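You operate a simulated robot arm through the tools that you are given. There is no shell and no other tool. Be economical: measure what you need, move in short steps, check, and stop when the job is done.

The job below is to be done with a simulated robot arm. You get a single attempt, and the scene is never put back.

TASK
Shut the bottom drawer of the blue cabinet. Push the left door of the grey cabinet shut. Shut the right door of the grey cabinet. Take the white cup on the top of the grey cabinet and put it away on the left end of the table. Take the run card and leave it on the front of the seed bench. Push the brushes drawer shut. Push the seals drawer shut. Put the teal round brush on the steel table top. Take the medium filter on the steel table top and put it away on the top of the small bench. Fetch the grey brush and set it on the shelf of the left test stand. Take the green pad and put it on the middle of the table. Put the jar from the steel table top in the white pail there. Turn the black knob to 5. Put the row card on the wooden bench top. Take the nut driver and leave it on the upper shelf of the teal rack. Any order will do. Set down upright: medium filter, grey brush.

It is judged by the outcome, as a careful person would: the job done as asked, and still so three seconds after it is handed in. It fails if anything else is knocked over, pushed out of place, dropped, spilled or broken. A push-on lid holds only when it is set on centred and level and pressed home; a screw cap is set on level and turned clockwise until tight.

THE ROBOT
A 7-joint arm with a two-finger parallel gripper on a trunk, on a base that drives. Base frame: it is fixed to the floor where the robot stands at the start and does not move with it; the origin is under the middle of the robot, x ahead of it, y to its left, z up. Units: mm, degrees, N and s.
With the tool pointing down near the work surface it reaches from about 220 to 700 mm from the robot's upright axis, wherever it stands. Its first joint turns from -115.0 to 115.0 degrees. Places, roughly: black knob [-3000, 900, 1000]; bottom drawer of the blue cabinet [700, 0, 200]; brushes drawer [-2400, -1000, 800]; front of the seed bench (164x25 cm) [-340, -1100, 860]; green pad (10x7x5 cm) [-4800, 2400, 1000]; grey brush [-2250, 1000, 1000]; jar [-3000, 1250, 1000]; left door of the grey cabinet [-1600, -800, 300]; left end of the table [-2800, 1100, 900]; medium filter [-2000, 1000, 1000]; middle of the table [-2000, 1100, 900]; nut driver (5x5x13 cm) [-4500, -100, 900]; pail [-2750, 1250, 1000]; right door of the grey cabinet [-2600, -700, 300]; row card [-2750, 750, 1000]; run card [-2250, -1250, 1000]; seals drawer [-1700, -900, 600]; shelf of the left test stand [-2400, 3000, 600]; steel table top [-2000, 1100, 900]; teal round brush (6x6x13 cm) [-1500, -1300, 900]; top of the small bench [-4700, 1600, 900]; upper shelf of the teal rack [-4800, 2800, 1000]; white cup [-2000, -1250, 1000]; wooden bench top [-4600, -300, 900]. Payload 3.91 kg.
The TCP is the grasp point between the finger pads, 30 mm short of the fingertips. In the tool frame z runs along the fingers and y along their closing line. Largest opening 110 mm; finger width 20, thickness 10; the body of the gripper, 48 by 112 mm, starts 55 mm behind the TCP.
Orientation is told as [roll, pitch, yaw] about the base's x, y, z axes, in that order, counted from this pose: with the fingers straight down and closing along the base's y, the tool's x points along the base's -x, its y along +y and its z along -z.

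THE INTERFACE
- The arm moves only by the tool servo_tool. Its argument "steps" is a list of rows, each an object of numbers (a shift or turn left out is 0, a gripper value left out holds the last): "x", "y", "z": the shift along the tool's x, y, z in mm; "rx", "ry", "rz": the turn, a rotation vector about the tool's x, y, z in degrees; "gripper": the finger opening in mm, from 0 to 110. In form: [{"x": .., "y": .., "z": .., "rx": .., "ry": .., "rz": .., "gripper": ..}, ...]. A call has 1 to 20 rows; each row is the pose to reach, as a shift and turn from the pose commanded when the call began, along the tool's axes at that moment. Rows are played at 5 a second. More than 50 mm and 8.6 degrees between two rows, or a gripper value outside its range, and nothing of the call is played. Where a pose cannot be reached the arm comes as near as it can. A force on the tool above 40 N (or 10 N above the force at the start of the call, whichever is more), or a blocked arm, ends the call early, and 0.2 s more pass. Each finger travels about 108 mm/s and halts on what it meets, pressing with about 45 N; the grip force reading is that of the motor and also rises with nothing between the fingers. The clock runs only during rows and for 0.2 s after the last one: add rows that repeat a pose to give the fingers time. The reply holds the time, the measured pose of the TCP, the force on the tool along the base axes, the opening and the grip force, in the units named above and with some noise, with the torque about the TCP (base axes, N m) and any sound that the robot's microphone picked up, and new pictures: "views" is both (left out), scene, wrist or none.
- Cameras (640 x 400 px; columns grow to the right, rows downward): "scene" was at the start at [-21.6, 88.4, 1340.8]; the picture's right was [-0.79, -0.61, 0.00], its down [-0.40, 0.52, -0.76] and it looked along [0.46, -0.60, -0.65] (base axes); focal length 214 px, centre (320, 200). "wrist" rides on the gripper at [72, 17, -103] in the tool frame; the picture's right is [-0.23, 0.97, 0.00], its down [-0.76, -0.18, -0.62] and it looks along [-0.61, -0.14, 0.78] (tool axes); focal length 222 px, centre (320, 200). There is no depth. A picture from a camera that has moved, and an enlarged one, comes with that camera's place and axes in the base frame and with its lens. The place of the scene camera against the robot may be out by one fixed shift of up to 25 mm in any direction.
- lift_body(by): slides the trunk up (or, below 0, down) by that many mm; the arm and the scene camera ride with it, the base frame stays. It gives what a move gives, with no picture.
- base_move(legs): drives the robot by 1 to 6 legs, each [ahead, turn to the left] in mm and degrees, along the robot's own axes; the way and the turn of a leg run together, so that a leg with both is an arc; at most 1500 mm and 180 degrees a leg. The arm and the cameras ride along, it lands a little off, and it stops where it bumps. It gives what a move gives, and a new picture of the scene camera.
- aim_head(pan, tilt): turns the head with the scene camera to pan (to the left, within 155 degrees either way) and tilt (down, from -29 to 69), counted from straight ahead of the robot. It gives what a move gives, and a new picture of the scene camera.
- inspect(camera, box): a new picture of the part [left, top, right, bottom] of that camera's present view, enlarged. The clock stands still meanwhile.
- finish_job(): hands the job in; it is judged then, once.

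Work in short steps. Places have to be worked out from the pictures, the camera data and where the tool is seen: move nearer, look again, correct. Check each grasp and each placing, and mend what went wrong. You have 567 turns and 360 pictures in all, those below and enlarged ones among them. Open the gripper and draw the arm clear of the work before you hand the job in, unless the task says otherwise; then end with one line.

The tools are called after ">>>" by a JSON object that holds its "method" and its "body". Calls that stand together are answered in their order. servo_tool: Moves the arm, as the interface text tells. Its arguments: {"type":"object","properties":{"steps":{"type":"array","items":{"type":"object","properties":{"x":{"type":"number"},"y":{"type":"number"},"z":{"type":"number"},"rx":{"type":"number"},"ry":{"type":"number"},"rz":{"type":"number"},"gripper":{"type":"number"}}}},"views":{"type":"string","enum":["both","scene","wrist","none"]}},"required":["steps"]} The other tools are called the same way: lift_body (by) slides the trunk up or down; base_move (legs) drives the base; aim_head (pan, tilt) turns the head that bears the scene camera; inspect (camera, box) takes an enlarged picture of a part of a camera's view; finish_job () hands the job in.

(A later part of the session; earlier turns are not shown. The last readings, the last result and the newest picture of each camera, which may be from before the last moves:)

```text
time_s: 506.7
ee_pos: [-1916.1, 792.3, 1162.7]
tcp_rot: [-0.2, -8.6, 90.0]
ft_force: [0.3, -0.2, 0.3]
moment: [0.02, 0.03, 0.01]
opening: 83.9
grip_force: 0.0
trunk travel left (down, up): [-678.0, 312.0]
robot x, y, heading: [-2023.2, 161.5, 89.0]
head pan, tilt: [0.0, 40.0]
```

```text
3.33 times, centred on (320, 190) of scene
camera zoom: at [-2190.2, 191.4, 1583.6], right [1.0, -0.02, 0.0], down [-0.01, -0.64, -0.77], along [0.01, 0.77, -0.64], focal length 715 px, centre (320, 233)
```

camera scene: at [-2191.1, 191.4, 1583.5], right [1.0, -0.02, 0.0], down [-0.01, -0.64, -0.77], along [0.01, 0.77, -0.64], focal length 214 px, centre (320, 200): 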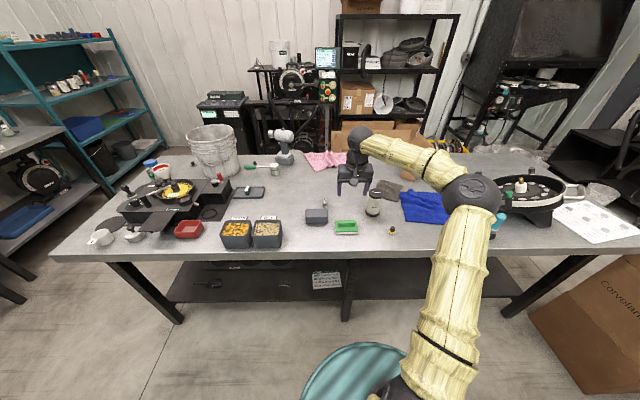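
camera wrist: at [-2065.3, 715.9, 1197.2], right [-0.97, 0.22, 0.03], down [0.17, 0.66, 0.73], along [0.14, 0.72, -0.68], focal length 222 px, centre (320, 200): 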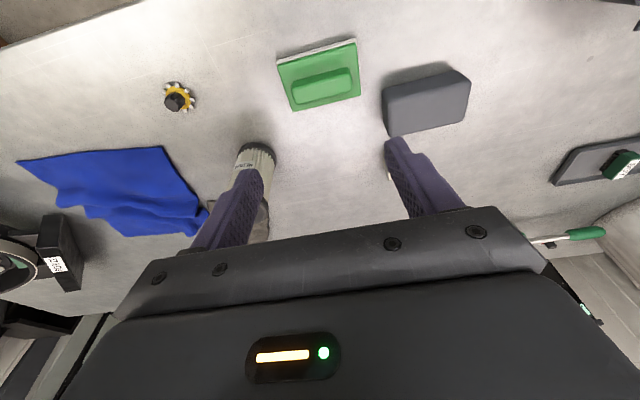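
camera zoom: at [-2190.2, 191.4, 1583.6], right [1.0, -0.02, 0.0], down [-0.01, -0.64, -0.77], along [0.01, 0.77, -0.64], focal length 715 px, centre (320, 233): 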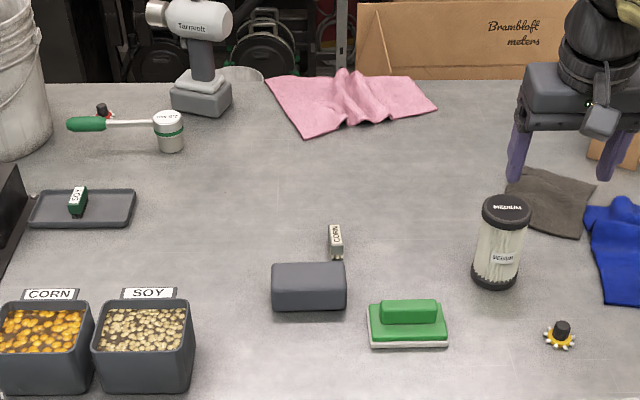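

Two grey candidates; I zoom in closer on them.

>>> {"method": "inspect", "body": {"camera": "scene", "box": [295, 180, 345, 215]}}

>>> {"method": "inspect", "body": {"camera": "scene", "box": [235, 165, 285, 200]}}

```text
11.43 times, centred on (320, 198) of scene
camera zoom: at [-2190.2, 191.4, 1583.6], right [1.0, -0.02, 0.0], down [-0.01, -0.64, -0.77], along [0.01, 0.77, -0.64], focal length 2451 px, centre (320, 229)
```

zoom: 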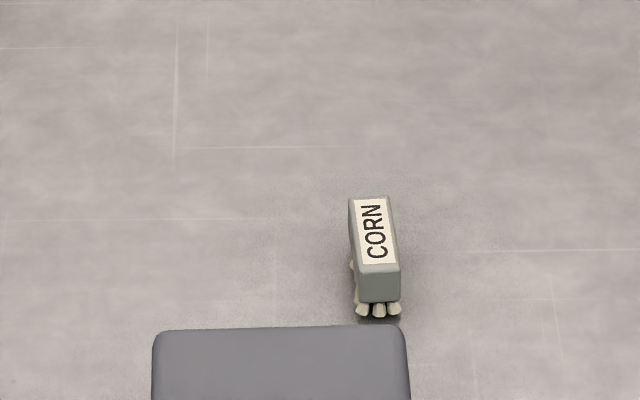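

```text
11.43 times, centred on (260, 182) of scene
camera zoom: at [-2190.2, 191.4, 1583.6], right [1.0, -0.02, 0.0], down [-0.01, -0.64, -0.77], along [0.01, 0.77, -0.64], focal length 2451 px, centre (1006, 400)
```

zoom: 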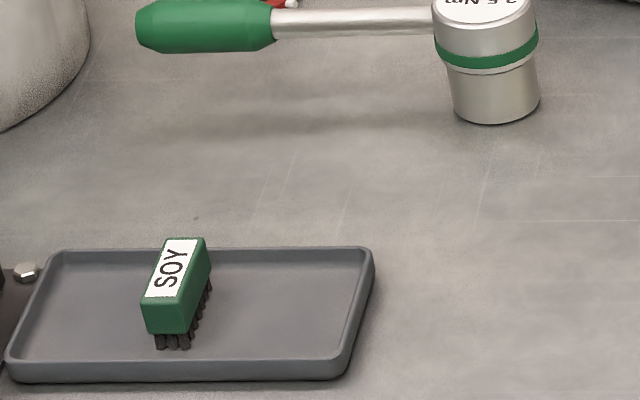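

The grey brush is the small one labelled CORN at ≈(-2156,1003). First I take the medium filter at ≈(-1928,936): straighten the tool, drive 130 forward and view.

>>> {"method": "servo_tool", "body": {"steps": [{"ry": 8.5, "gripper": 100}], "views": "none"}}

>>> {"method": "base_move", "body": {"legs": [[130, 0]]}}

>>> {"method": "servo_tool", "body": {"steps": [{"x": 40}, {"x": 60}], "views": "wrist"}}

```text
time_s: 507.1
ee_pos: [-1919.2, 795.6, 1161.6]
tcp_rot: [-0.2, -0.1, 90.1]
ft_force: [0.6, -0.8, 0.4]
moment: [0.02, 0.01, 0.01]
opening: 100.1
grip_force: 0.1
trunk travel left (down, up): [-678.0, 312.0]
robot x, y, heading: [-2022.6, 162.1, 89.1]
head pan, tilt: [0.0, 40.0]
```

```text
time_s: 508.5
ee_pos: [-1916.2, 927.0, 1162.0]
tcp_rot: [-0.2, 0.0, 90.0]
ft_force: [0.8, -0.1, 0.2]
moment: [-0.03, 0.02, 0.01]
opening: 99.9
grip_force: 0.0
trunk travel left (down, up): [-678.0, 312.0]
robot x, y, heading: [-2020.9, 293.0, 89.0]
head pan, tilt: [0.0, 40.0]
camera scene: at [-2188.4, 324.1, 1583.5], right [1.0, -0.02, 0.0], down [-0.01, -0.64, -0.77], along [0.01, 0.77, -0.64], focal length 214 px, centre (320, 200)
```

scene: 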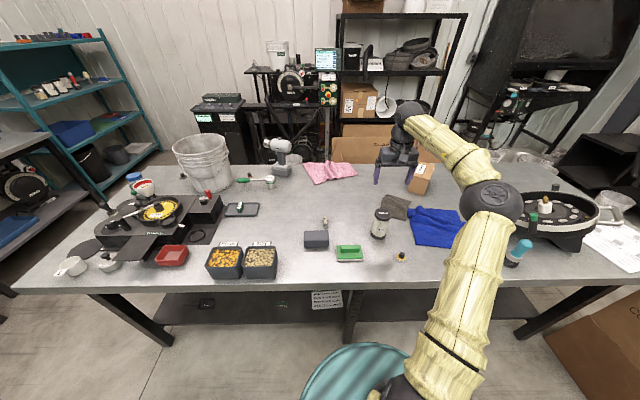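

```text
time_s: 509.1
ee_pos: [-1915.6, 866.1, 1162.4]
tcp_rot: [-0.2, -0.1, 90.0]
ft_force: [-0.6, -0.2, -0.6]
moment: [0.04, -0.02, 0.0]
opening: 100.0
grip_force: 0.1
trunk travel left (down, up): [-678.0, 312.0]
robot x, y, heading: [-2022.9, 292.0, 89.2]
head pan, tilt: [0.0, 40.0]
camera wrist: at [-1932.3, 791.9, 1266.8], right [-0.97, 0.23, 0.0], down [0.18, 0.76, 0.63], along [0.14, 0.61, -0.78], focal length 222 px, centre (320, 200)
```

wrist: 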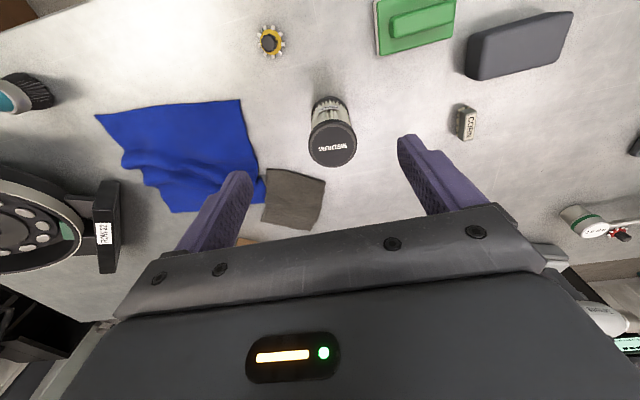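

Filter axis at (-1920,921), top ≈990. I move over it and descend to z≈968.

>>> {"method": "servo_tool", "body": {"steps": [{"x": -28, "y": 2}, {"x": -55, "y": 4}, {"x": -55, "y": 4, "z": 45}, {"x": -55, "y": 4, "z": 90}, {"x": -55, "y": 4, "z": 135}], "views": "wrist"}}

```text
time_s: 510.3
ee_pos: [-1919.4, 920.3, 1028.4]
tcp_rot: [-0.2, -0.1, 90.0]
ft_force: [-0.8, 0.6, -0.4]
moment: [-0.02, -0.01, -0.01]
opening: 99.9
grip_force: 0.1
trunk travel left (down, up): [-678.0, 312.0]
robot x, y, heading: [-2023.4, 291.0, 89.2]
head pan, tilt: [0.0, 40.0]
camera wrist: at [-1936.5, 847.3, 1131.7], right [-0.97, 0.23, 0.0], down [0.18, 0.76, 0.62], along [0.14, 0.61, -0.78], focal length 222 px, centre (320, 200)
```

wrist: 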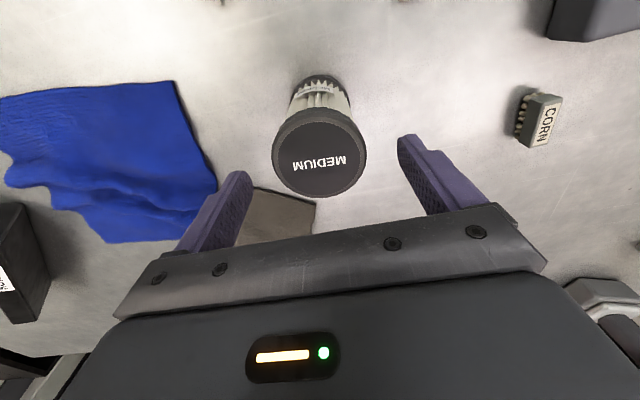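

Centred (lid top z≈978). Down 68 mm and close.

>>> {"method": "servo_tool", "body": {"steps": [{"z": 35}, {"z": 68}, {"z": 68, "gripper": 75}, {"z": 68, "gripper": 50}, {"z": 68, "gripper": 50}, {"z": 68, "gripper": 50}], "views": "wrist"}}

```text
time_s: 511.7
ee_pos: [-1919.6, 922.0, 958.4]
tcp_rot: [-0.2, 0.0, 90.1]
ft_force: [-0.1, 0.4, 0.2]
moment: [0.01, -0.01, -0.03]
opening: 62.5
grip_force: 44.8
trunk travel left (down, up): [-678.0, 312.0]
robot x, y, heading: [-2018.7, 296.4, 89.3]
head pan, tilt: [0.0, 40.0]
camera wrist: at [-1937.2, 848.2, 1062.7], right [-0.97, 0.23, 0.0], down [0.18, 0.76, 0.62], along [0.14, 0.61, -0.78], focal length 222 px, centre (320, 200)
```

wrist: 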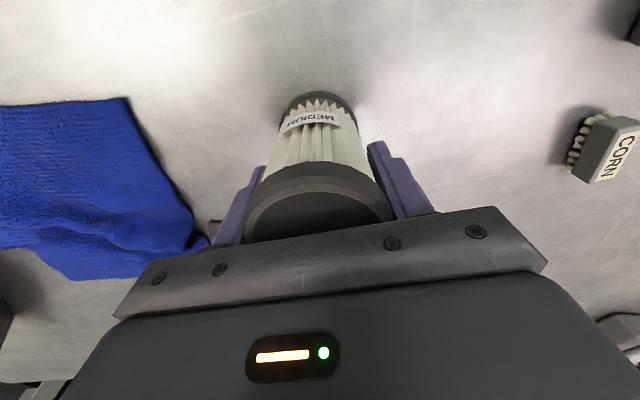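

Filter held (62 mm). I lift it and drive around to the small bench.

>>> {"method": "servo_tool", "body": {"steps": [{"z": -45}, {"z": -90}, {"z": -135}, {"z": -180}, {"z": -210}], "views": "none"}}

>>> {"method": "base_move", "body": {"legs": [[-300, 0], [0, 90.7], [1500, 0], [270, 0], [0, -90]]}}

```text
time_s: 512.9
ee_pos: [-1921.4, 918.8, 1169.2]
tcp_rot: [-0.1, 0.1, 89.9]
ft_force: [0.1, -0.7, -1.2]
moment: [0.0, -0.03, -0.03]
opening: 62.8
grip_force: 44.9
trunk travel left (down, up): [-678.0, 312.0]
robot x, y, heading: [-2021.6, 292.7, 89.1]
head pan, tilt: [0.0, 40.0]
```

```text
time_s: 536.4
ee_pos: [-3736.6, 654.3, 1168.5]
tcp_rot: [-0.2, -0.1, 91.7]
ft_force: [0.0, -0.8, -1.7]
moment: [0.0, -0.01, 0.02]
opening: 62.5
grip_force: 44.6
trunk travel left (down, up): [-678.0, 312.0]
robot x, y, heading: [-3817.4, 25.8, 90.7]
head pan, tilt: [0.0, 40.0]
camera scene: at [-3984.9, 50.7, 1583.6], right [1.0, 0.01, 0.0], down [0.01, -0.64, -0.77], along [-0.01, 0.77, -0.64], focal length 214 px, centre (320, 200)
```

scene: 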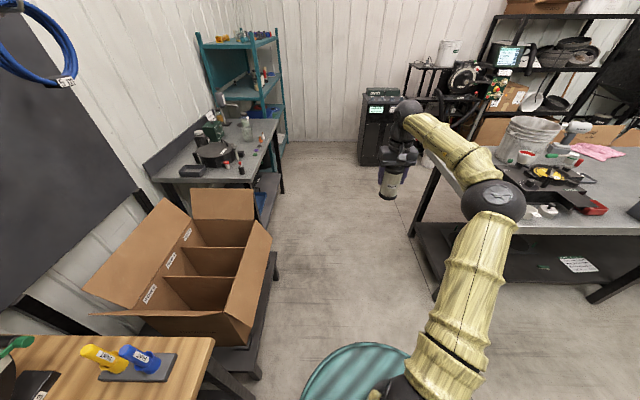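

>>> {"method": "base_move", "body": {"legs": [[1480, 0], [0, 89.3]]}}

>>> {"method": "aim_head", "body": {"pan": 0, "tilt": 45}}

```text
time_s: 550.5
ee_pos: [-4481.9, 1580.6, 1169.2]
tcp_rot: [-0.2, -0.1, -177.5]
ft_force: [-1.2, -0.7, -1.7]
moment: [0.0, 0.0, 0.01]
opening: 62.4
grip_force: 45.0
trunk travel left (down, up): [-678.0, 312.0]
robot x, y, heading: [-3851.4, 1507.4, -178.4]
head pan, tilt: [0.0, 40.0]
camera scene: at [-3885.6, 1355.7, 1583.5], right [-0.03, 1.0, 0.0], down [0.64, 0.02, -0.77], along [-0.77, -0.02, -0.64], focal length 214 px, centre (320, 200)
```

scene: 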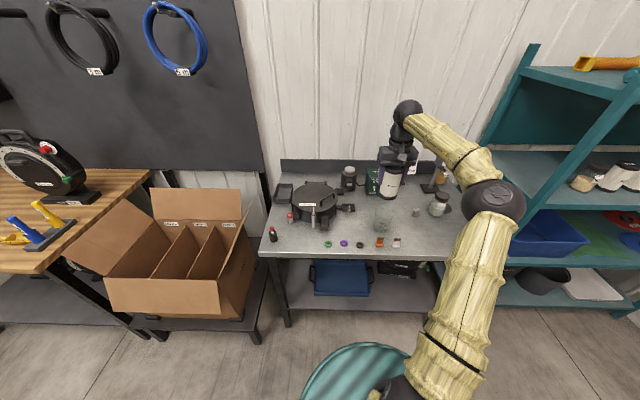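

```text
time_s: 551.2
ee_pos: [-4482.6, 1580.2, 1169.4]
tcp_rot: [-0.2, -0.1, -177.5]
ft_force: [0.9, 0.6, -1.3]
moment: [0.01, -0.01, 0.0]
opening: 62.3
grip_force: 44.3
trunk travel left (down, up): [-678.0, 312.0]
robot x, y, heading: [-3849.8, 1508.2, -178.6]
head pan, tilt: [0.0, 45.0]
camera scene: at [-3881.9, 1355.9, 1576.3], right [-0.03, 1.0, 0.0], down [0.71, 0.02, -0.71], along [-0.71, -0.02, -0.71], focal length 214 px, centre (320, 200)
```

scene: 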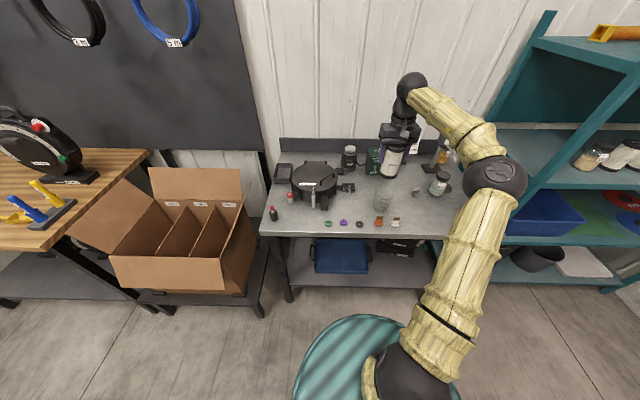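

I zoom on the small bench to choose a clear spot.

>>> {"method": "inspect", "body": {"camera": "scene", "box": [250, 130, 470, 250]}}

>>> {"method": "servo_tool", "body": {"steps": [{"z": 0}], "views": "wrist"}}

```text
2.91 times, centred on (360, 190) of scene
camera zoom: at [-3881.9, 1355.9, 1576.3], right [-0.03, 1.0, 0.0], down [0.71, 0.02, -0.71], along [-0.71, -0.02, -0.71], focal length 624 px, centre (204, 229)
```

zoom: 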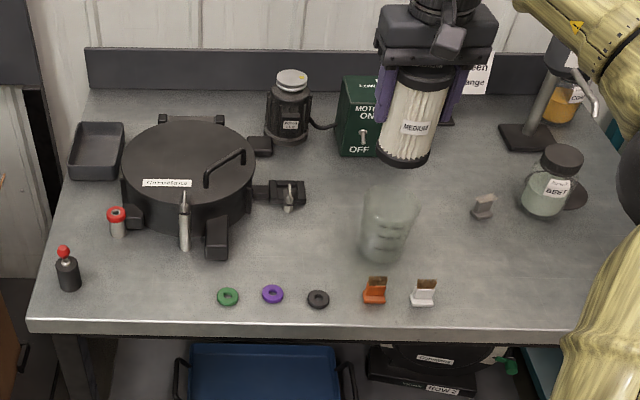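

```text
time_s: 551.6
ee_pos: [-4482.1, 1580.2, 1169.7]
tcp_rot: [-0.2, -0.1, -177.5]
ft_force: [0.3, -0.7, 0.1]
moment: [-0.01, 0.02, -0.01]
opening: 62.1
grip_force: 45.2
trunk travel left (down, up): [-678.0, 312.0]
robot x, y, heading: [-3852.7, 1504.9, -178.4]
head pan, tilt: [0.0, 45.0]
camera wrist: at [-4408.2, 1565.0, 1272.7], right [-0.18, -0.98, 0.0], down [-0.77, 0.14, 0.62], along [-0.61, 0.12, -0.78], focal length 222 px, centre (320, 200)
```

wrist: 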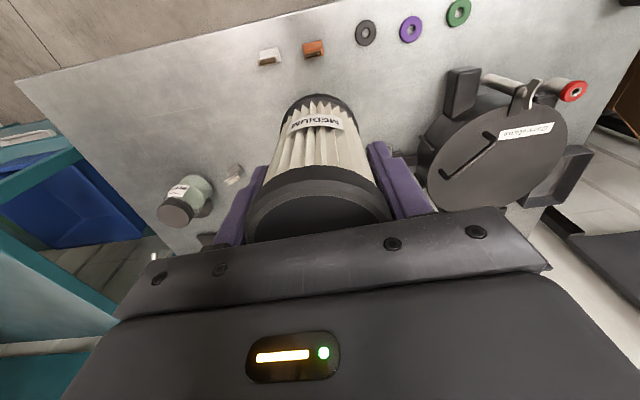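

A free area is at the bench's right front, ≈(-4510,1790). I drive 70 mm closer and move over it.

>>> {"method": "base_move", "body": {"legs": [[70, 0]]}}

>>> {"method": "servo_tool", "body": {"steps": [{"x": 10, "y": -42}, {"x": 20, "y": -84}, {"x": 30, "y": -126}, {"x": 41, "y": -168}, {"x": 51, "y": -208}], "views": "both"}}

```text
time_s: 552.6
ee_pos: [-4553.3, 1579.2, 1168.2]
tcp_rot: [-0.2, -0.1, -177.6]
ft_force: [-0.6, 0.6, -1.6]
moment: [0.01, 0.02, 0.03]
opening: 62.3
grip_force: 44.5
trunk travel left (down, up): [-678.0, 312.0]
robot x, y, heading: [-3923.8, 1504.7, -178.8]
head pan, tilt: [0.0, 45.0]
camera scene: at [-3954.2, 1354.2, 1576.3], right [-0.02, 1.0, 0.0], down [0.71, 0.02, -0.71], along [-0.71, -0.02, -0.71], focal length 214 px, centre (320, 200)
```

scene: 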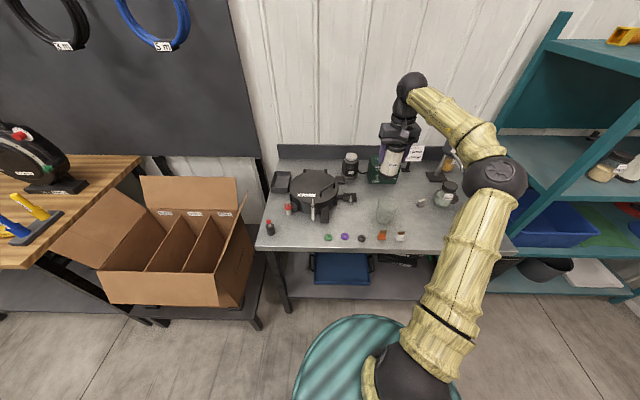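

```text
time_s: 553.9
ee_pos: [-4496.0, 1771.8, 1165.6]
tcp_rot: [-0.4, -0.1, -177.7]
ft_force: [0.0, 0.1, -1.1]
moment: [0.02, -0.03, -0.02]
opening: 62.1
grip_force: 45.3
out of reach, approached as far as the arm can: row 5
trunk travel left (down, up): [-678.0, 312.0]
robot x, y, heading: [-3919.7, 1507.3, -178.8]
head pan, tilt: [0.0, 45.0]
camera scene: at [-3951.4, 1353.9, 1576.4], right [-0.02, 1.0, 0.0], down [0.71, 0.02, -0.71], along [-0.71, -0.02, -0.71], focal length 214 px, centre (320, 200)
camera wrist: at [-4422.0, 1757.7, 1269.0], right [-0.19, -0.98, 0.0], down [-0.77, 0.14, 0.63], along [-0.62, 0.12, -0.78], focal length 222 px, centre (320, 200)
```

scene: 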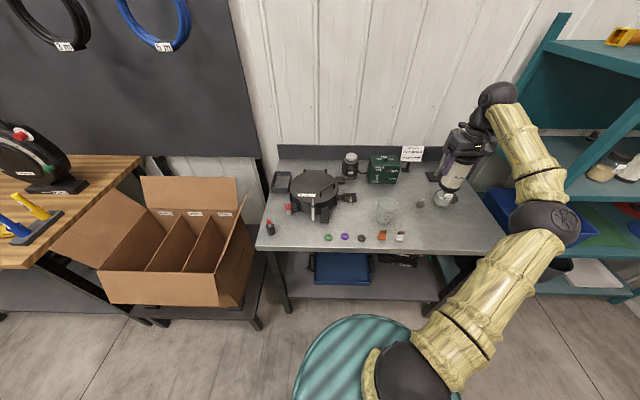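
wrist: 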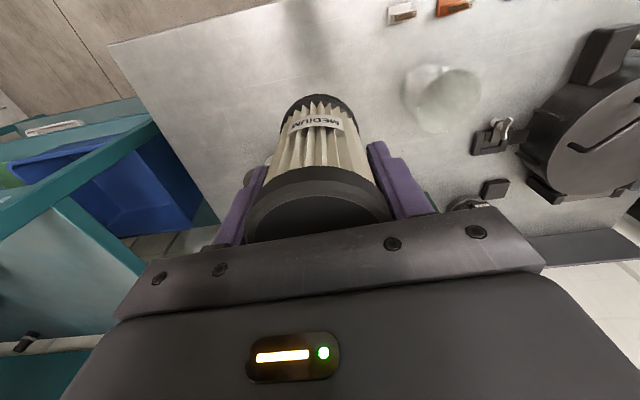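

The spot below is clear. I lower to z≈975 and then gently to contact.

>>> {"method": "servo_tool", "body": {"steps": [{"z": 45}, {"z": 90}, {"z": 135}, {"z": 175}], "views": "wrist"}}

>>> {"method": "servo_tool", "body": {"steps": [{"z": 4}, {"z": 8}, {"z": 12}, {"z": 16}, {"z": 20}, {"z": 24}, {"z": 28}, {"z": 32}], "views": "none"}}

```text
time_s: 554.9
ee_pos: [-4499.4, 1772.2, 988.1]
tcp_rot: [-0.2, -0.1, -177.5]
ft_force: [0.3, -0.1, -1.8]
moment: [-0.02, -0.04, -0.03]
opening: 62.0
grip_force: 44.9
trunk travel left (down, up): [-678.0, 312.0]
robot x, y, heading: [-3918.8, 1506.3, -178.5]
head pan, tilt: [0.0, 45.0]
camera wrist: at [-4424.8, 1756.6, 1092.2], right [-0.19, -0.98, 0.0], down [-0.77, 0.14, 0.62], along [-0.61, 0.12, -0.78], focal length 222 px, centre (320, 200)
```

wrist: 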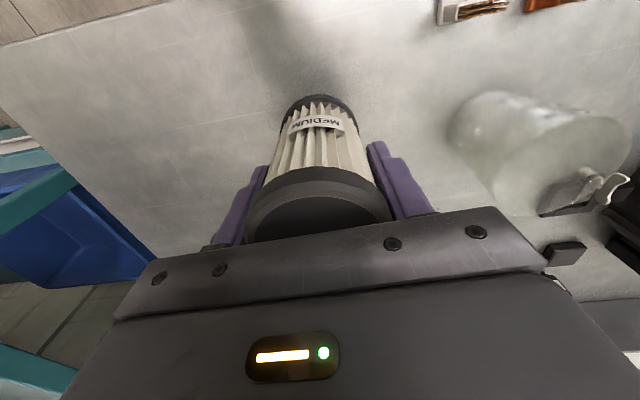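

```text
time_s: 556.6
ee_pos: [-4499.1, 1775.3, 956.6]
tcp_rot: [0.0, -0.1, -177.5]
ft_force: [-0.5, -0.9, -2.0]
moment: [0.0, -0.03, -0.03]
opening: 62.3
grip_force: 45.5
trunk travel left (down, up): [-678.0, 312.0]
robot x, y, heading: [-3921.0, 1503.1, -178.5]
head pan, tilt: [0.0, 45.0]
```

No contact yet at 957; I keep lowering slowly.

>>> {"method": "servo_tool", "body": {"steps": [{"z": 3}, {"z": 6}, {"z": 9}, {"z": 12}, {"z": 15}, {"z": 18}, {"z": 21}, {"z": 24}, {"z": 27}, {"z": 30}, {"z": 33}], "views": "wrist"}}

```text
time_s: 558.5
ee_pos: [-4499.1, 1774.7, 939.1]
tcp_rot: [-0.2, -0.6, -177.6]
ft_force: [5.4, -2.4, 16.0]
moment: [-0.51, -0.57, 0.16]
opening: 62.3
grip_force: 45.0
trunk travel left (down, up): [-678.0, 312.0]
robot x, y, heading: [-3919.8, 1503.6, -178.6]
head pan, tilt: [0.0, 45.0]
stopped in row 9: the force on the tool passed its limit at 44 N (the readings are from after the stop); the commanded pose is now the measured one
camera wrist: at [-4424.2, 1759.9, 1041.7], right [-0.19, -0.98, 0.0], down [-0.76, 0.14, 0.63], along [-0.62, 0.12, -0.77], focal length 222 px, centre (320, 200)
```

wrist: 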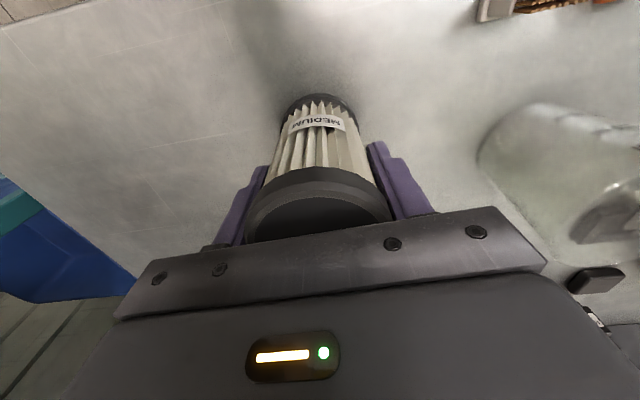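

Contact. I ease up, release, and rise.

>>> {"method": "servo_tool", "body": {"steps": [{"z": -3}, {"z": -3, "gripper": 80}, {"z": -3, "gripper": 90}, {"z": -3}, {"z": -45}, {"z": -90}, {"z": -135}, {"z": -180}], "views": "wrist"}}

```text
time_s: 560.3
ee_pos: [-4498.6, 1775.3, 1117.6]
tcp_rot: [-0.4, -0.6, -177.6]
ft_force: [0.3, -0.3, 0.3]
moment: [-0.04, -0.01, -0.01]
opening: 90.1
grip_force: 0.0
trunk travel left (down, up): [-678.0, 312.0]
robot x, y, heading: [-3921.0, 1507.5, -178.7]
head pan, tilt: [0.0, 45.0]
camera wrist: at [-4423.4, 1759.1, 1219.6], right [-0.19, -0.98, 0.0], down [-0.76, 0.14, 0.63], along [-0.62, 0.12, -0.78], focal length 222 px, centre (320, 200)
```

wrist: 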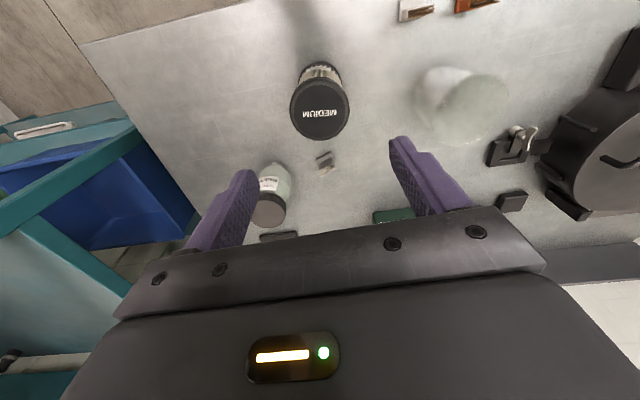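

The medium filter stands upright on the small bench. Next the jar: I back off, turn round to face the steel table's left end.

>>> {"method": "base_move", "body": {"legs": [[-130, 0], [0, 100], [0, 78.6]]}}

>>> {"method": "base_move", "body": {"legs": [[0, -50], [350, 0], [0, 50]]}}

>>> {"method": "aim_head", "body": {"pan": 0, "tilt": 40}}

```text
time_s: 572.6
ee_pos: [-3231.0, 1210.7, 1115.8]
tcp_rot: [-0.5, -0.5, -0.3]
ft_force: [0.1, 0.3, 0.2]
moment: [0.02, -0.02, -0.01]
opening: 90.0
grip_force: 0.2
trunk travel left (down, up): [-678.0, 312.0]
robot x, y, heading: [-3795.0, 1508.0, -1.4]
head pan, tilt: [0.0, 45.0]
camera scene: at [-3782.0, 1661.7, 1576.3], right [-0.02, -1.0, 0.0], down [-0.71, 0.02, -0.71], along [0.71, -0.02, -0.71], focal length 214 px, centre (320, 200)
```

scene: 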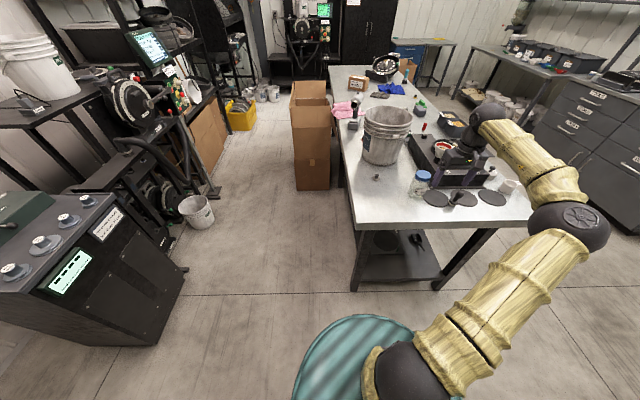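

```text
time_s: 581.6
ee_pos: [-3020.8, 926.0, 1115.6]
tcp_rot: [-0.3, -0.4, -1.5]
ft_force: [-0.1, -0.6, 0.6]
moment: [-0.01, 0.03, 0.04]
opening: 89.9
grip_force: 0.0
trunk travel left (down, up): [-678.0, 312.0]
robot x, y, heading: [-3581.2, 1231.9, -2.3]
head pan, tilt: [0.0, 45.0]
camera scene: at [-3564.5, 1386.5, 1576.3], right [-0.04, -1.0, 0.0], down [-0.71, 0.03, -0.71], along [0.71, -0.03, -0.71], focal length 214 px, centre (320, 200)
```

scene: 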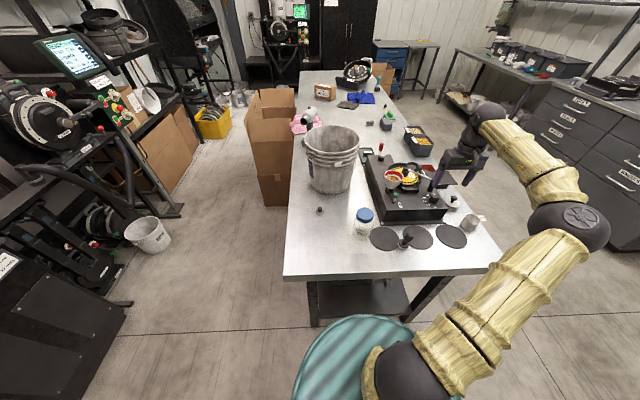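

```text
time_s: 582.3
ee_pos: [-3022.8, 924.9, 1116.7]
tcp_rot: [-0.5, -0.5, -1.6]
ft_force: [-0.2, -0.3, -0.4]
moment: [-0.01, 0.0, -0.01]
opening: 90.1
grip_force: 0.0
trunk travel left (down, up): [-678.0, 312.0]
robot x, y, heading: [-3578.0, 1232.2, -2.3]
head pan, tilt: [0.0, 40.0]
camera scene: at [-3560.8, 1386.3, 1583.5], right [-0.04, -1.0, 0.0], down [-0.64, 0.03, -0.77], along [0.77, -0.03, -0.64], focal length 214 px, centre (320, 200)
```

scene: 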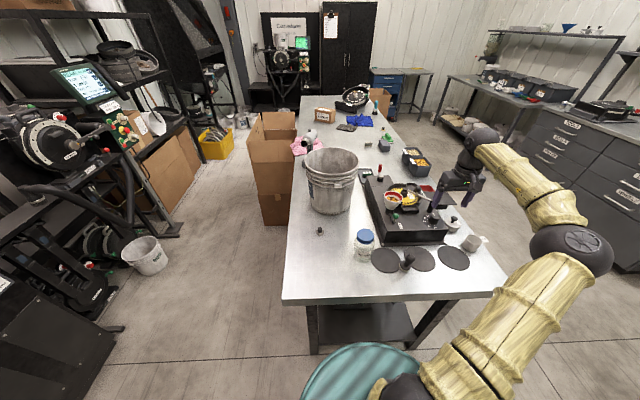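

From the left end the pail is too far. Behind the table there's space, from where both jar and pail are near. I raise the trunk and drive around to the table's back.

>>> {"method": "lift_body", "body": {"by": 160}}

>>> {"method": "base_move", "body": {"legs": [[0, 92], [740, 0], [0, -90], [690, 0]]}}

>>> {"method": "aim_head", "body": {"pan": 45, "tilt": 35}}

>>> {"method": "aim_head", "body": {"pan": -80, "tilt": 40}}

```text
time_s: 584.1
ee_pos: [-3021.2, 925.8, 1276.7]
tcp_rot: [-0.5, -0.6, -1.5]
ft_force: [-0.1, 0.3, 0.4]
moment: [0.0, 0.0, 0.01]
opening: 89.9
grip_force: 0.0
trunk travel left (down, up): [-838.0, 152.0]
robot x, y, heading: [-3580.4, 1232.2, -2.4]
head pan, tilt: [0.0, 40.0]
```

```text
time_s: 603.9
ee_pos: [-2321.0, 1713.2, 1276.7]
tcp_rot: [-0.4, -0.6, 2.8]
ft_force: [0.8, -0.5, -0.3]
moment: [0.0, 0.01, 0.05]
opening: 89.9
grip_force: 0.0
trunk travel left (down, up): [-838.0, 152.0]
robot x, y, heading: [-2901.9, 1979.1, 1.6]
head pan, tilt: [0.0, 40.0]
camera scene: at [-2891.7, 2133.4, 1743.6], right [0.03, -1.0, 0.0], down [-0.64, -0.02, -0.77], along [0.77, 0.02, -0.64], focal length 214 px, centre (320, 200)
```

scene: 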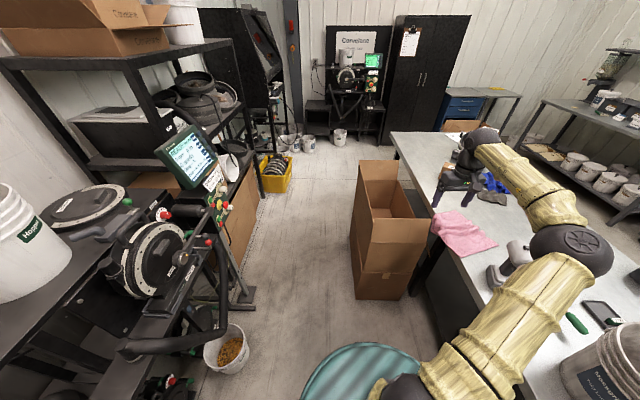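

```text
time_s: 605.0
ee_pos: [-2320.7, 1713.5, 1275.4]
tcp_rot: [-0.4, -0.6, 2.7]
ft_force: [-0.4, -0.4, -0.1]
moment: [0.0, 0.0, 0.04]
opening: 90.0
grip_force: 0.0
trunk travel left (down, up): [-838.0, 152.0]
robot x, y, heading: [-2898.7, 1977.0, 1.9]
head pan, tilt: [45.0, 35.0]
camera scene: at [-2916.9, 2194.8, 1751.1], right [0.73, -0.68, 0.0], down [-0.39, -0.42, -0.82], along [0.56, 0.6, -0.57], focal length 214 px, centre (320, 200)
```

scene: 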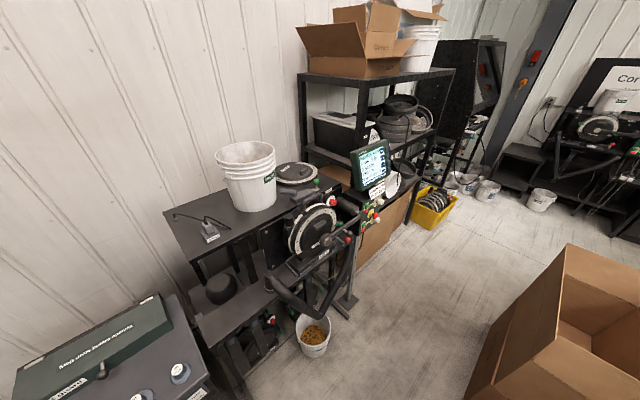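

```text
time_s: 607.1
ee_pos: [-2321.8, 1713.4, 1275.4]
tcp_rot: [-0.4, -0.6, 2.8]
ft_force: [0.0, -0.3, -0.4]
moment: [0.0, 0.01, 0.0]
opening: 90.1
grip_force: 0.1
trunk travel left (down, up): [-838.0, 152.0]
robot x, y, heading: [-2897.7, 1977.9, 1.9]
head pan, tilt: [-80.0, 40.0]
camera scene: at [-2959.7, 2047.5, 1743.6], right [-0.98, -0.21, 0.0], down [-0.13, 0.63, -0.77], along [0.16, -0.75, -0.64], focal length 214 px, centre (320, 200)
```

scene: 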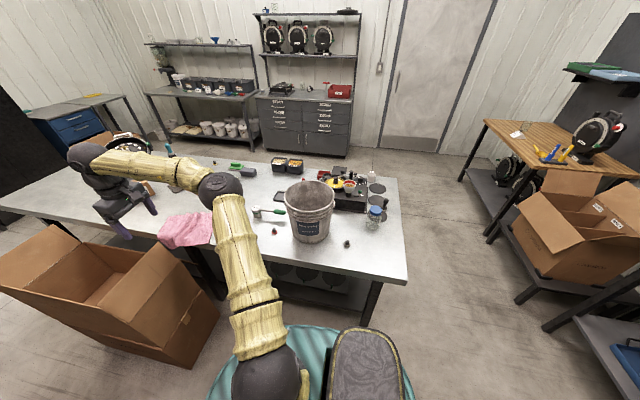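

I'm behind the table with both jar and pail in view. I turn to face the table and approach.

>>> {"method": "base_move", "body": {"legs": [[0, -92], [170, 0]]}}

>>> {"method": "servo_tool", "body": {"steps": [{"z": 0}], "views": "wrist"}}

```text
time_s: 614.5
ee_pos: [-3213.2, 1255.5, 1276.3]
tcp_rot: [-0.3, -0.5, -91.7]
ft_force: [0.2, 0.0, 0.1]
moment: [-0.03, 0.0, -0.01]
opening: 89.9
grip_force: 0.1
trunk travel left (down, up): [-838.0, 152.0]
robot x, y, heading: [-2905.1, 1812.5, -92.3]
head pan, tilt: [-80.0, 40.0]
camera scene: at [-2849.1, 1857.5, 1743.6], right [-0.13, 0.99, 0.0], down [0.64, 0.09, -0.77], along [-0.76, -0.1, -0.64], focal length 214 px, centre (320, 200)
```

scene: 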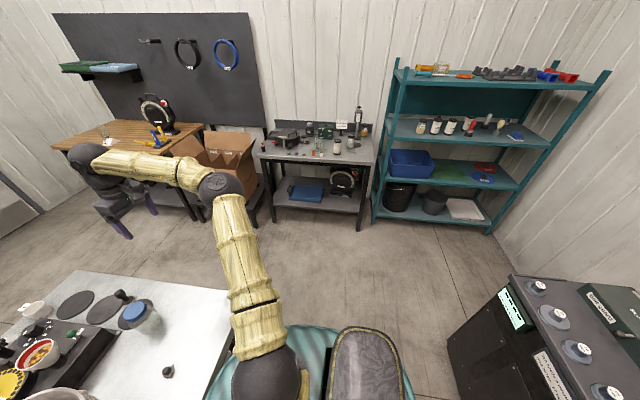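

```text
time_s: 614.9
ee_pos: [-3213.9, 1256.9, 1276.1]
tcp_rot: [-0.3, -0.5, -91.5]
ft_force: [-0.1, -0.1, 0.3]
moment: [0.0, -0.02, -0.06]
opening: 89.7
grip_force: 0.1
trunk travel left (down, up): [-838.0, 152.0]
robot x, y, heading: [-2906.7, 1808.6, -92.0]
head pan, tilt: [-80.0, 40.0]
camera wrist: at [-3193.2, 1327.8, 1379.2], right [0.97, -0.25, -0.01], down [-0.19, -0.75, 0.63], along [-0.16, -0.61, -0.78], focal length 222 px, centre (320, 200)
```

wrist: 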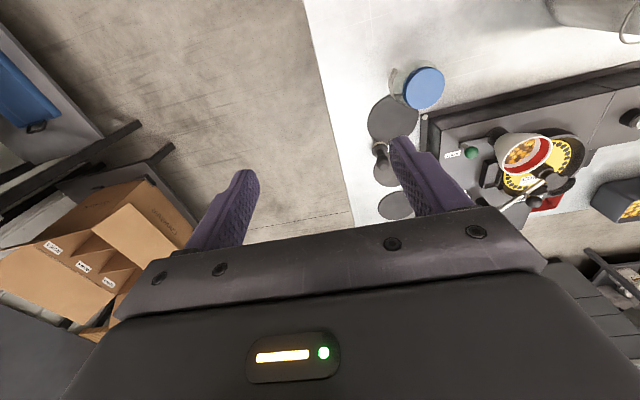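

Jar lid at ≈(-3059,1209). I move over it, lower part way and re-check.

>>> {"method": "servo_tool", "body": {"steps": [{"x": -11, "y": 39, "z": 20, "gripper": 108}, {"x": -22, "y": 78, "z": 40}, {"x": -33, "y": 117, "z": 70}, {"x": -44, "y": 155, "z": 100}, {"x": -44, "y": 155, "z": 145}], "views": "wrist"}}

```text
refused: row 3 steps farther than a row can; nothing moved
```

>>> {"method": "servo_tool", "body": {"steps": [{"x": -11, "y": 39, "z": 20, "gripper": 108}, {"x": -22, "y": 78, "z": 40}, {"x": -33, "y": 117, "z": 60}, {"x": -44, "y": 155, "z": 80}, {"x": -44, "y": 155, "z": 115}, {"x": -44, "y": 155, "z": 150}], "views": "wrist"}}

```text
time_s: 616.3
ee_pos: [-3059.1, 1206.3, 1125.9]
tcp_rot: [-0.4, -0.5, -91.7]
ft_force: [0.9, -0.1, -0.2]
moment: [-0.01, -0.01, 0.0]
opening: 108.2
grip_force: 0.1
trunk travel left (down, up): [-838.0, 152.0]
robot x, y, heading: [-2906.7, 1809.9, -92.4]
head pan, tilt: [-80.0, 40.0]
camera wrist: at [-3039.6, 1278.3, 1228.8], right [0.97, -0.25, -0.01], down [-0.19, -0.75, 0.63], along [-0.16, -0.61, -0.78], focal length 222 px, centre (320, 200)
```

wrist: 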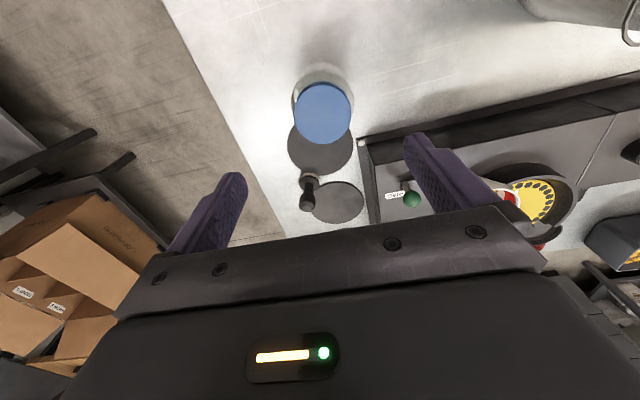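

Jar at (-3056,1209). I descend in two steps.

>>> {"method": "servo_tool", "body": {"steps": [{"x": 3, "y": 3, "z": 40}, {"x": 3, "y": 3, "z": 75}], "views": "wrist"}}

```text
time_s: 616.9
ee_pos: [-3059.3, 1207.2, 1049.5]
tcp_rot: [-0.4, -0.6, -91.7]
ft_force: [-0.1, -0.5, 0.0]
moment: [-0.03, -0.02, 0.02]
opening: 107.9
grip_force: 0.1
trunk travel left (down, up): [-838.0, 152.0]
robot x, y, heading: [-2907.7, 1814.8, -92.1]
head pan, tilt: [-80.0, 40.0]
camera wrist: at [-3039.0, 1279.6, 1153.7], right [0.97, -0.25, 0.0], down [-0.19, -0.75, 0.63], along [-0.16, -0.61, -0.78], focal length 222 px, centre (320, 200)
```

wrist: 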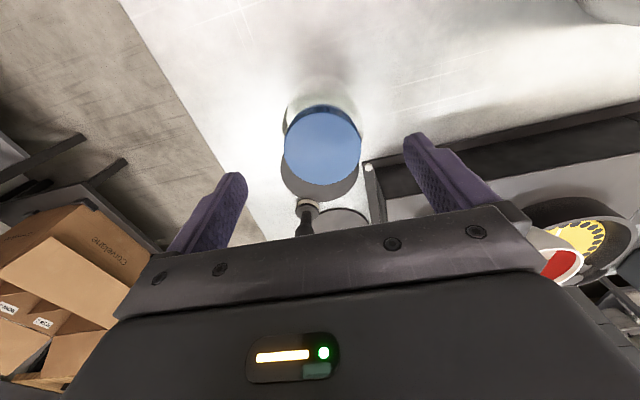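

>>> {"method": "servo_tool", "body": {"steps": [{"x": 2, "y": 3, "z": 40}, {"x": 2, "y": 3, "z": 73}, {"x": 2, "y": 3, "z": 73, "gripper": 80}, {"x": 2, "y": 3, "z": 73, "gripper": 45}, {"x": 2, "y": 3, "z": 73, "gripper": 45}, {"x": 2, "y": 3, "z": 73, "gripper": 45}], "views": "wrist"}}

```text
time_s: 618.3
ee_pos: [-3054.7, 1210.0, 978.0]
tcp_rot: [-0.4, -0.5, -91.6]
ft_force: [0.5, 0.3, 0.1]
moment: [-0.01, 0.01, 0.01]
opening: 71.7
grip_force: 44.6
trunk travel left (down, up): [-838.0, 152.0]
robot x, y, heading: [-2905.6, 1811.6, -92.4]
head pan, tilt: [-80.0, 40.0]
camera wrist: at [-3035.1, 1282.0, 1080.5], right [0.97, -0.25, 0.0], down [-0.19, -0.75, 0.63], along [-0.16, -0.61, -0.78], focal length 222 px, centre (320, 200)
```

wrist: 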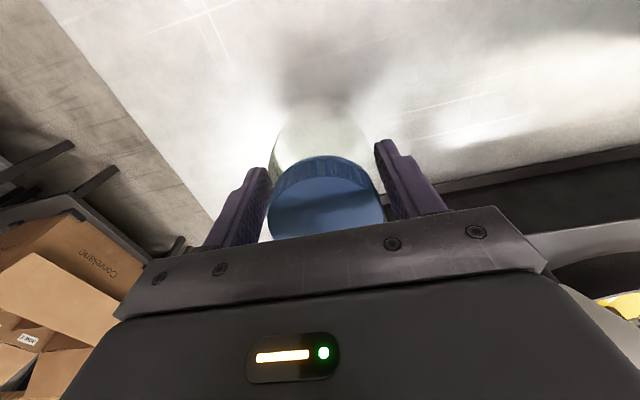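

Jar held (72 mm). I lift it well above the pail rim and move toward the pail.

>>> {"method": "servo_tool", "body": {"steps": [{"z": -45}, {"z": -90}, {"z": -135}, {"z": -180}, {"z": -225}, {"z": -275}, {"z": -275, "y": 45}, {"z": -275, "y": 90, "x": 5}, {"z": -275, "y": 135, "x": 10}, {"z": -275, "y": 180, "x": 15}], "views": "wrist"}}

>>> {"method": "aim_head", "body": {"pan": 0, "tilt": 50}}

```text
time_s: 620.5
ee_pos: [-2869.6, 1221.4, 1250.1]
tcp_rot: [-0.3, -0.6, -91.6]
ft_force: [-0.4, 0.1, -0.5]
moment: [0.0, 0.06, 0.01]
opening: 71.5
grip_force: 45.4
trunk travel left (down, up): [-838.0, 152.0]
robot x, y, heading: [-2909.1, 1812.9, -92.4]
head pan, tilt: [-80.0, 40.0]
camera wrist: at [-2849.0, 1292.6, 1353.1], right [0.97, -0.25, -0.01], down [-0.19, -0.75, 0.63], along [-0.16, -0.61, -0.78], focal length 222 px, centre (320, 200)
```

wrist: 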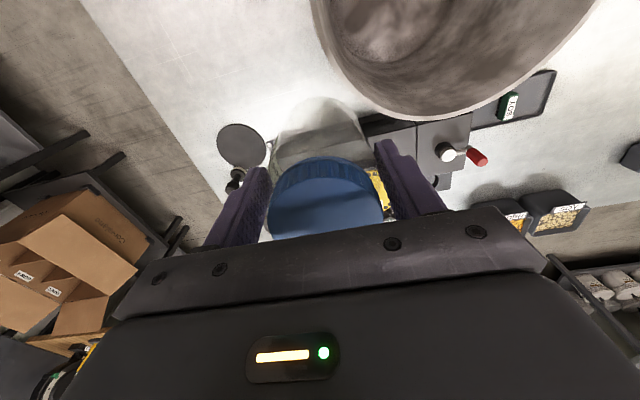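

```text
time_s: 622.0
ee_pos: [-2871.7, 1220.0, 1249.9]
tcp_rot: [-0.4, -0.6, -91.7]
ft_force: [-0.2, 0.9, -1.3]
moment: [0.01, -0.04, 0.03]
opening: 71.3
grip_force: 44.7
trunk travel left (down, up): [-838.0, 152.0]
robot x, y, heading: [-2905.0, 1811.3, -92.1]
head pan, tilt: [0.0, 50.0]
camera scene: at [-2767.7, 1790.9, 1729.4], right [-1.0, 0.04, 0.0], down [0.03, 0.77, -0.64], along [-0.03, -0.64, -0.77], focal length 214 px, centre (320, 200)
```

scene: 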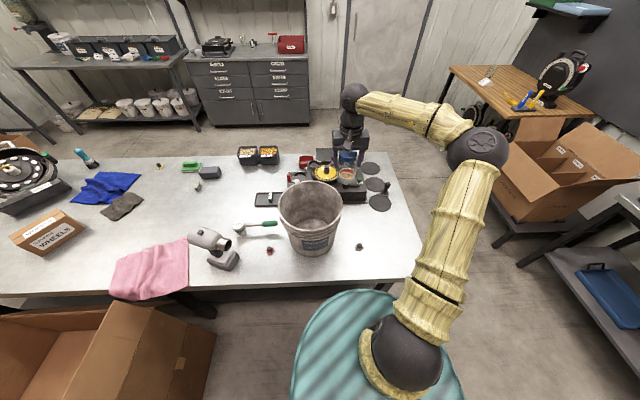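

From both cameras the pail centre is ≈(-2738,1288), rim z≈1100, radius ≈120. I move the jar over (-2738,1275).

>>> {"method": "servo_tool", "body": {"steps": [{"x": 20, "y": 44}, {"x": 40, "y": 88}, {"x": 59, "y": 131}], "views": "both"}}

```text
time_s: 622.8
ee_pos: [-2737.9, 1276.3, 1249.7]
tcp_rot: [-0.5, -0.6, -91.7]
ft_force: [0.6, 0.8, -0.9]
moment: [-0.01, 0.03, 0.02]
opening: 71.7
grip_force: 44.6
trunk travel left (down, up): [-838.0, 152.0]
robot x, y, heading: [-2908.6, 1810.6, -92.3]
head pan, tilt: [0.0, 50.0]
camera scene: at [-2765.3, 1791.5, 1729.2], right [-1.0, 0.04, 0.0], down [0.03, 0.77, -0.64], along [-0.03, -0.64, -0.77], focal length 214 px, centre (320, 200)
camera wrist: at [-2718.2, 1348.4, 1353.5], right [0.97, -0.25, -0.01], down [-0.19, -0.75, 0.63], along [-0.17, -0.61, -0.78], focal length 222 px, centre (320, 200)
```

scene: 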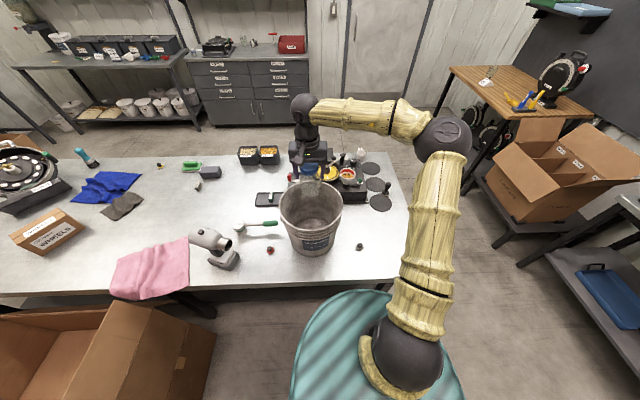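
wrist: 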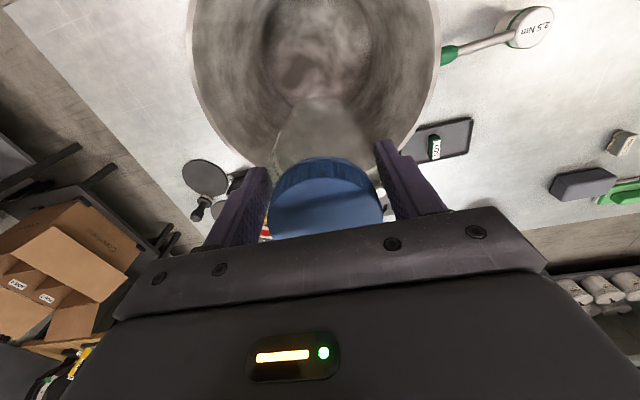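

Centred over the pail. I lower the jar inside, watching the force.

>>> {"method": "servo_tool", "body": {"steps": [{"z": 45}, {"z": 90}, {"z": 135}, {"z": 180}, {"z": 215}], "views": "wrist"}}

```text
time_s: 624.0
ee_pos: [-2744.2, 1275.4, 1032.3]
tcp_rot: [-0.4, -0.4, -91.5]
ft_force: [-0.5, -0.9, -1.1]
moment: [0.01, 0.01, 0.0]
opening: 71.4
grip_force: 45.2
trunk travel left (down, up): [-838.0, 152.0]
robot x, y, heading: [-2904.8, 1813.2, -92.6]
head pan, tilt: [0.0, 50.0]
camera wrist: at [-2723.4, 1347.4, 1135.4], right [0.97, -0.25, 0.0], down [-0.19, -0.75, 0.63], along [-0.16, -0.61, -0.78], focal length 222 px, centre (320, 200)
```

wrist: 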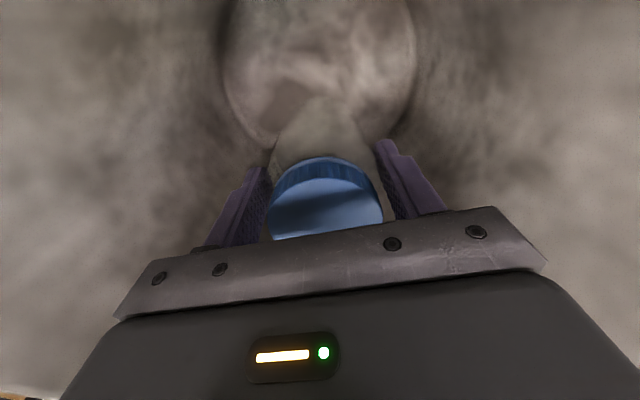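

The jar is inside the pail, above its floor. I lower gently to contact.

>>> {"method": "servo_tool", "body": {"steps": [{"z": 8, "y": 5}, {"z": 16, "y": 6}, {"z": 22, "y": 6}, {"z": 28, "y": 6}, {"z": 33, "y": 6}, {"z": 38, "y": 6}, {"z": 43, "y": 6}, {"z": 48, "y": 6}], "views": "wrist"}}

```text
time_s: 625.8
ee_pos: [-2736.9, 1275.4, 985.4]
tcp_rot: [-0.4, -0.5, -91.6]
ft_force: [-0.3, -0.6, -0.4]
moment: [0.01, -0.01, 0.02]
opening: 71.1
grip_force: 44.8
trunk travel left (down, up): [-838.0, 152.0]
robot x, y, heading: [-2906.4, 1810.3, -92.2]
head pan, tilt: [0.0, 50.0]
camera wrist: at [-2716.2, 1347.6, 1089.0], right [0.97, -0.25, 0.0], down [-0.19, -0.75, 0.63], along [-0.16, -0.61, -0.78], focal length 222 px, centre (320, 200)
```

wrist: 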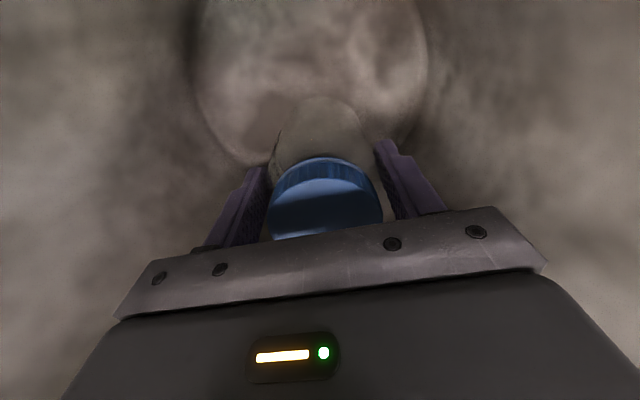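

>>> {"method": "servo_tool", "body": {"steps": [{"z": 2}, {"z": 4}, {"z": 6}, {"z": 8}, {"z": 10}, {"z": 12}, {"z": 14}], "views": "none"}}

```text
time_s: 627.4
ee_pos: [-2737.5, 1275.1, 974.6]
tcp_rot: [-0.3, -0.7, -91.6]
ft_force: [-5.5, -1.1, 31.4]
moment: [-0.27, 0.16, 0.07]
opening: 70.9
grip_force: 44.9
trunk travel left (down, up): [-838.0, 152.0]
robot x, y, heading: [-2904.1, 1812.5, -92.3]
head pan, tilt: [0.0, 50.0]
```

Contact with the pail's floor (31 N). I ease up, release and lift straight out.

>>> {"method": "servo_tool", "body": {"steps": [{"z": -4}, {"z": -4, "gripper": 85}, {"z": -4, "gripper": 90}, {"z": -4}, {"z": -45}, {"z": -90}, {"z": -135}, {"z": -180}, {"z": -225}, {"z": -270}], "views": "both"}}

```text
time_s: 629.6
ee_pos: [-2734.8, 1280.2, 1240.3]
tcp_rot: [-0.4, -0.5, -91.6]
ft_force: [-0.4, 0.7, -0.1]
moment: [-0.03, -0.02, -0.02]
opening: 90.1
grip_force: 0.0
trunk travel left (down, up): [-838.0, 152.0]
robot x, y, heading: [-2905.0, 1814.7, -92.4]
head pan, tilt: [0.0, 50.0]
camera scene: at [-2767.6, 1791.8, 1729.3], right [-1.0, 0.04, 0.0], down [0.03, 0.77, -0.64], along [-0.03, -0.64, -0.77], focal length 214 px, centre (320, 200)
camera wrist: at [-2713.8, 1351.0, 1344.0], right [0.97, -0.25, -0.01], down [-0.19, -0.75, 0.63], along [-0.16, -0.61, -0.78], focal length 222 px, centre (320, 200)
```

scene: 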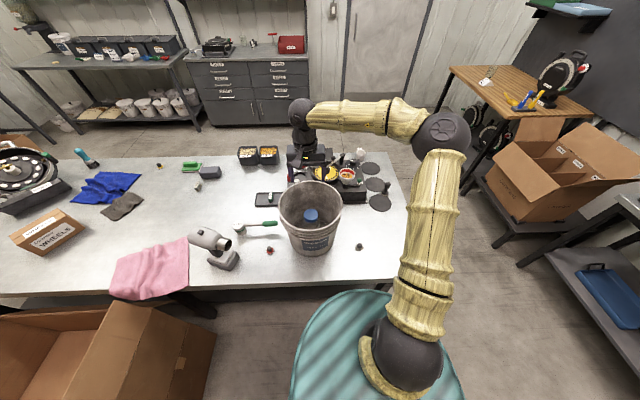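
wrist: 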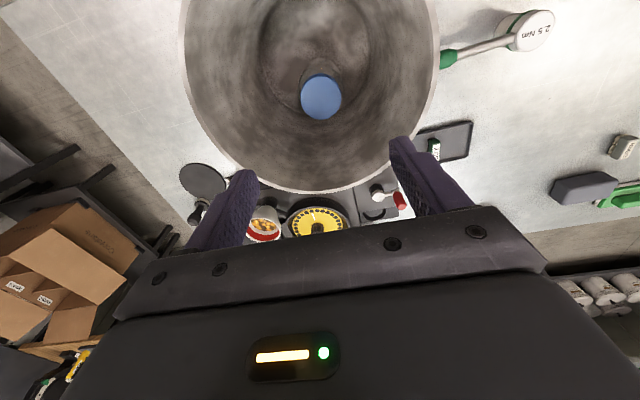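

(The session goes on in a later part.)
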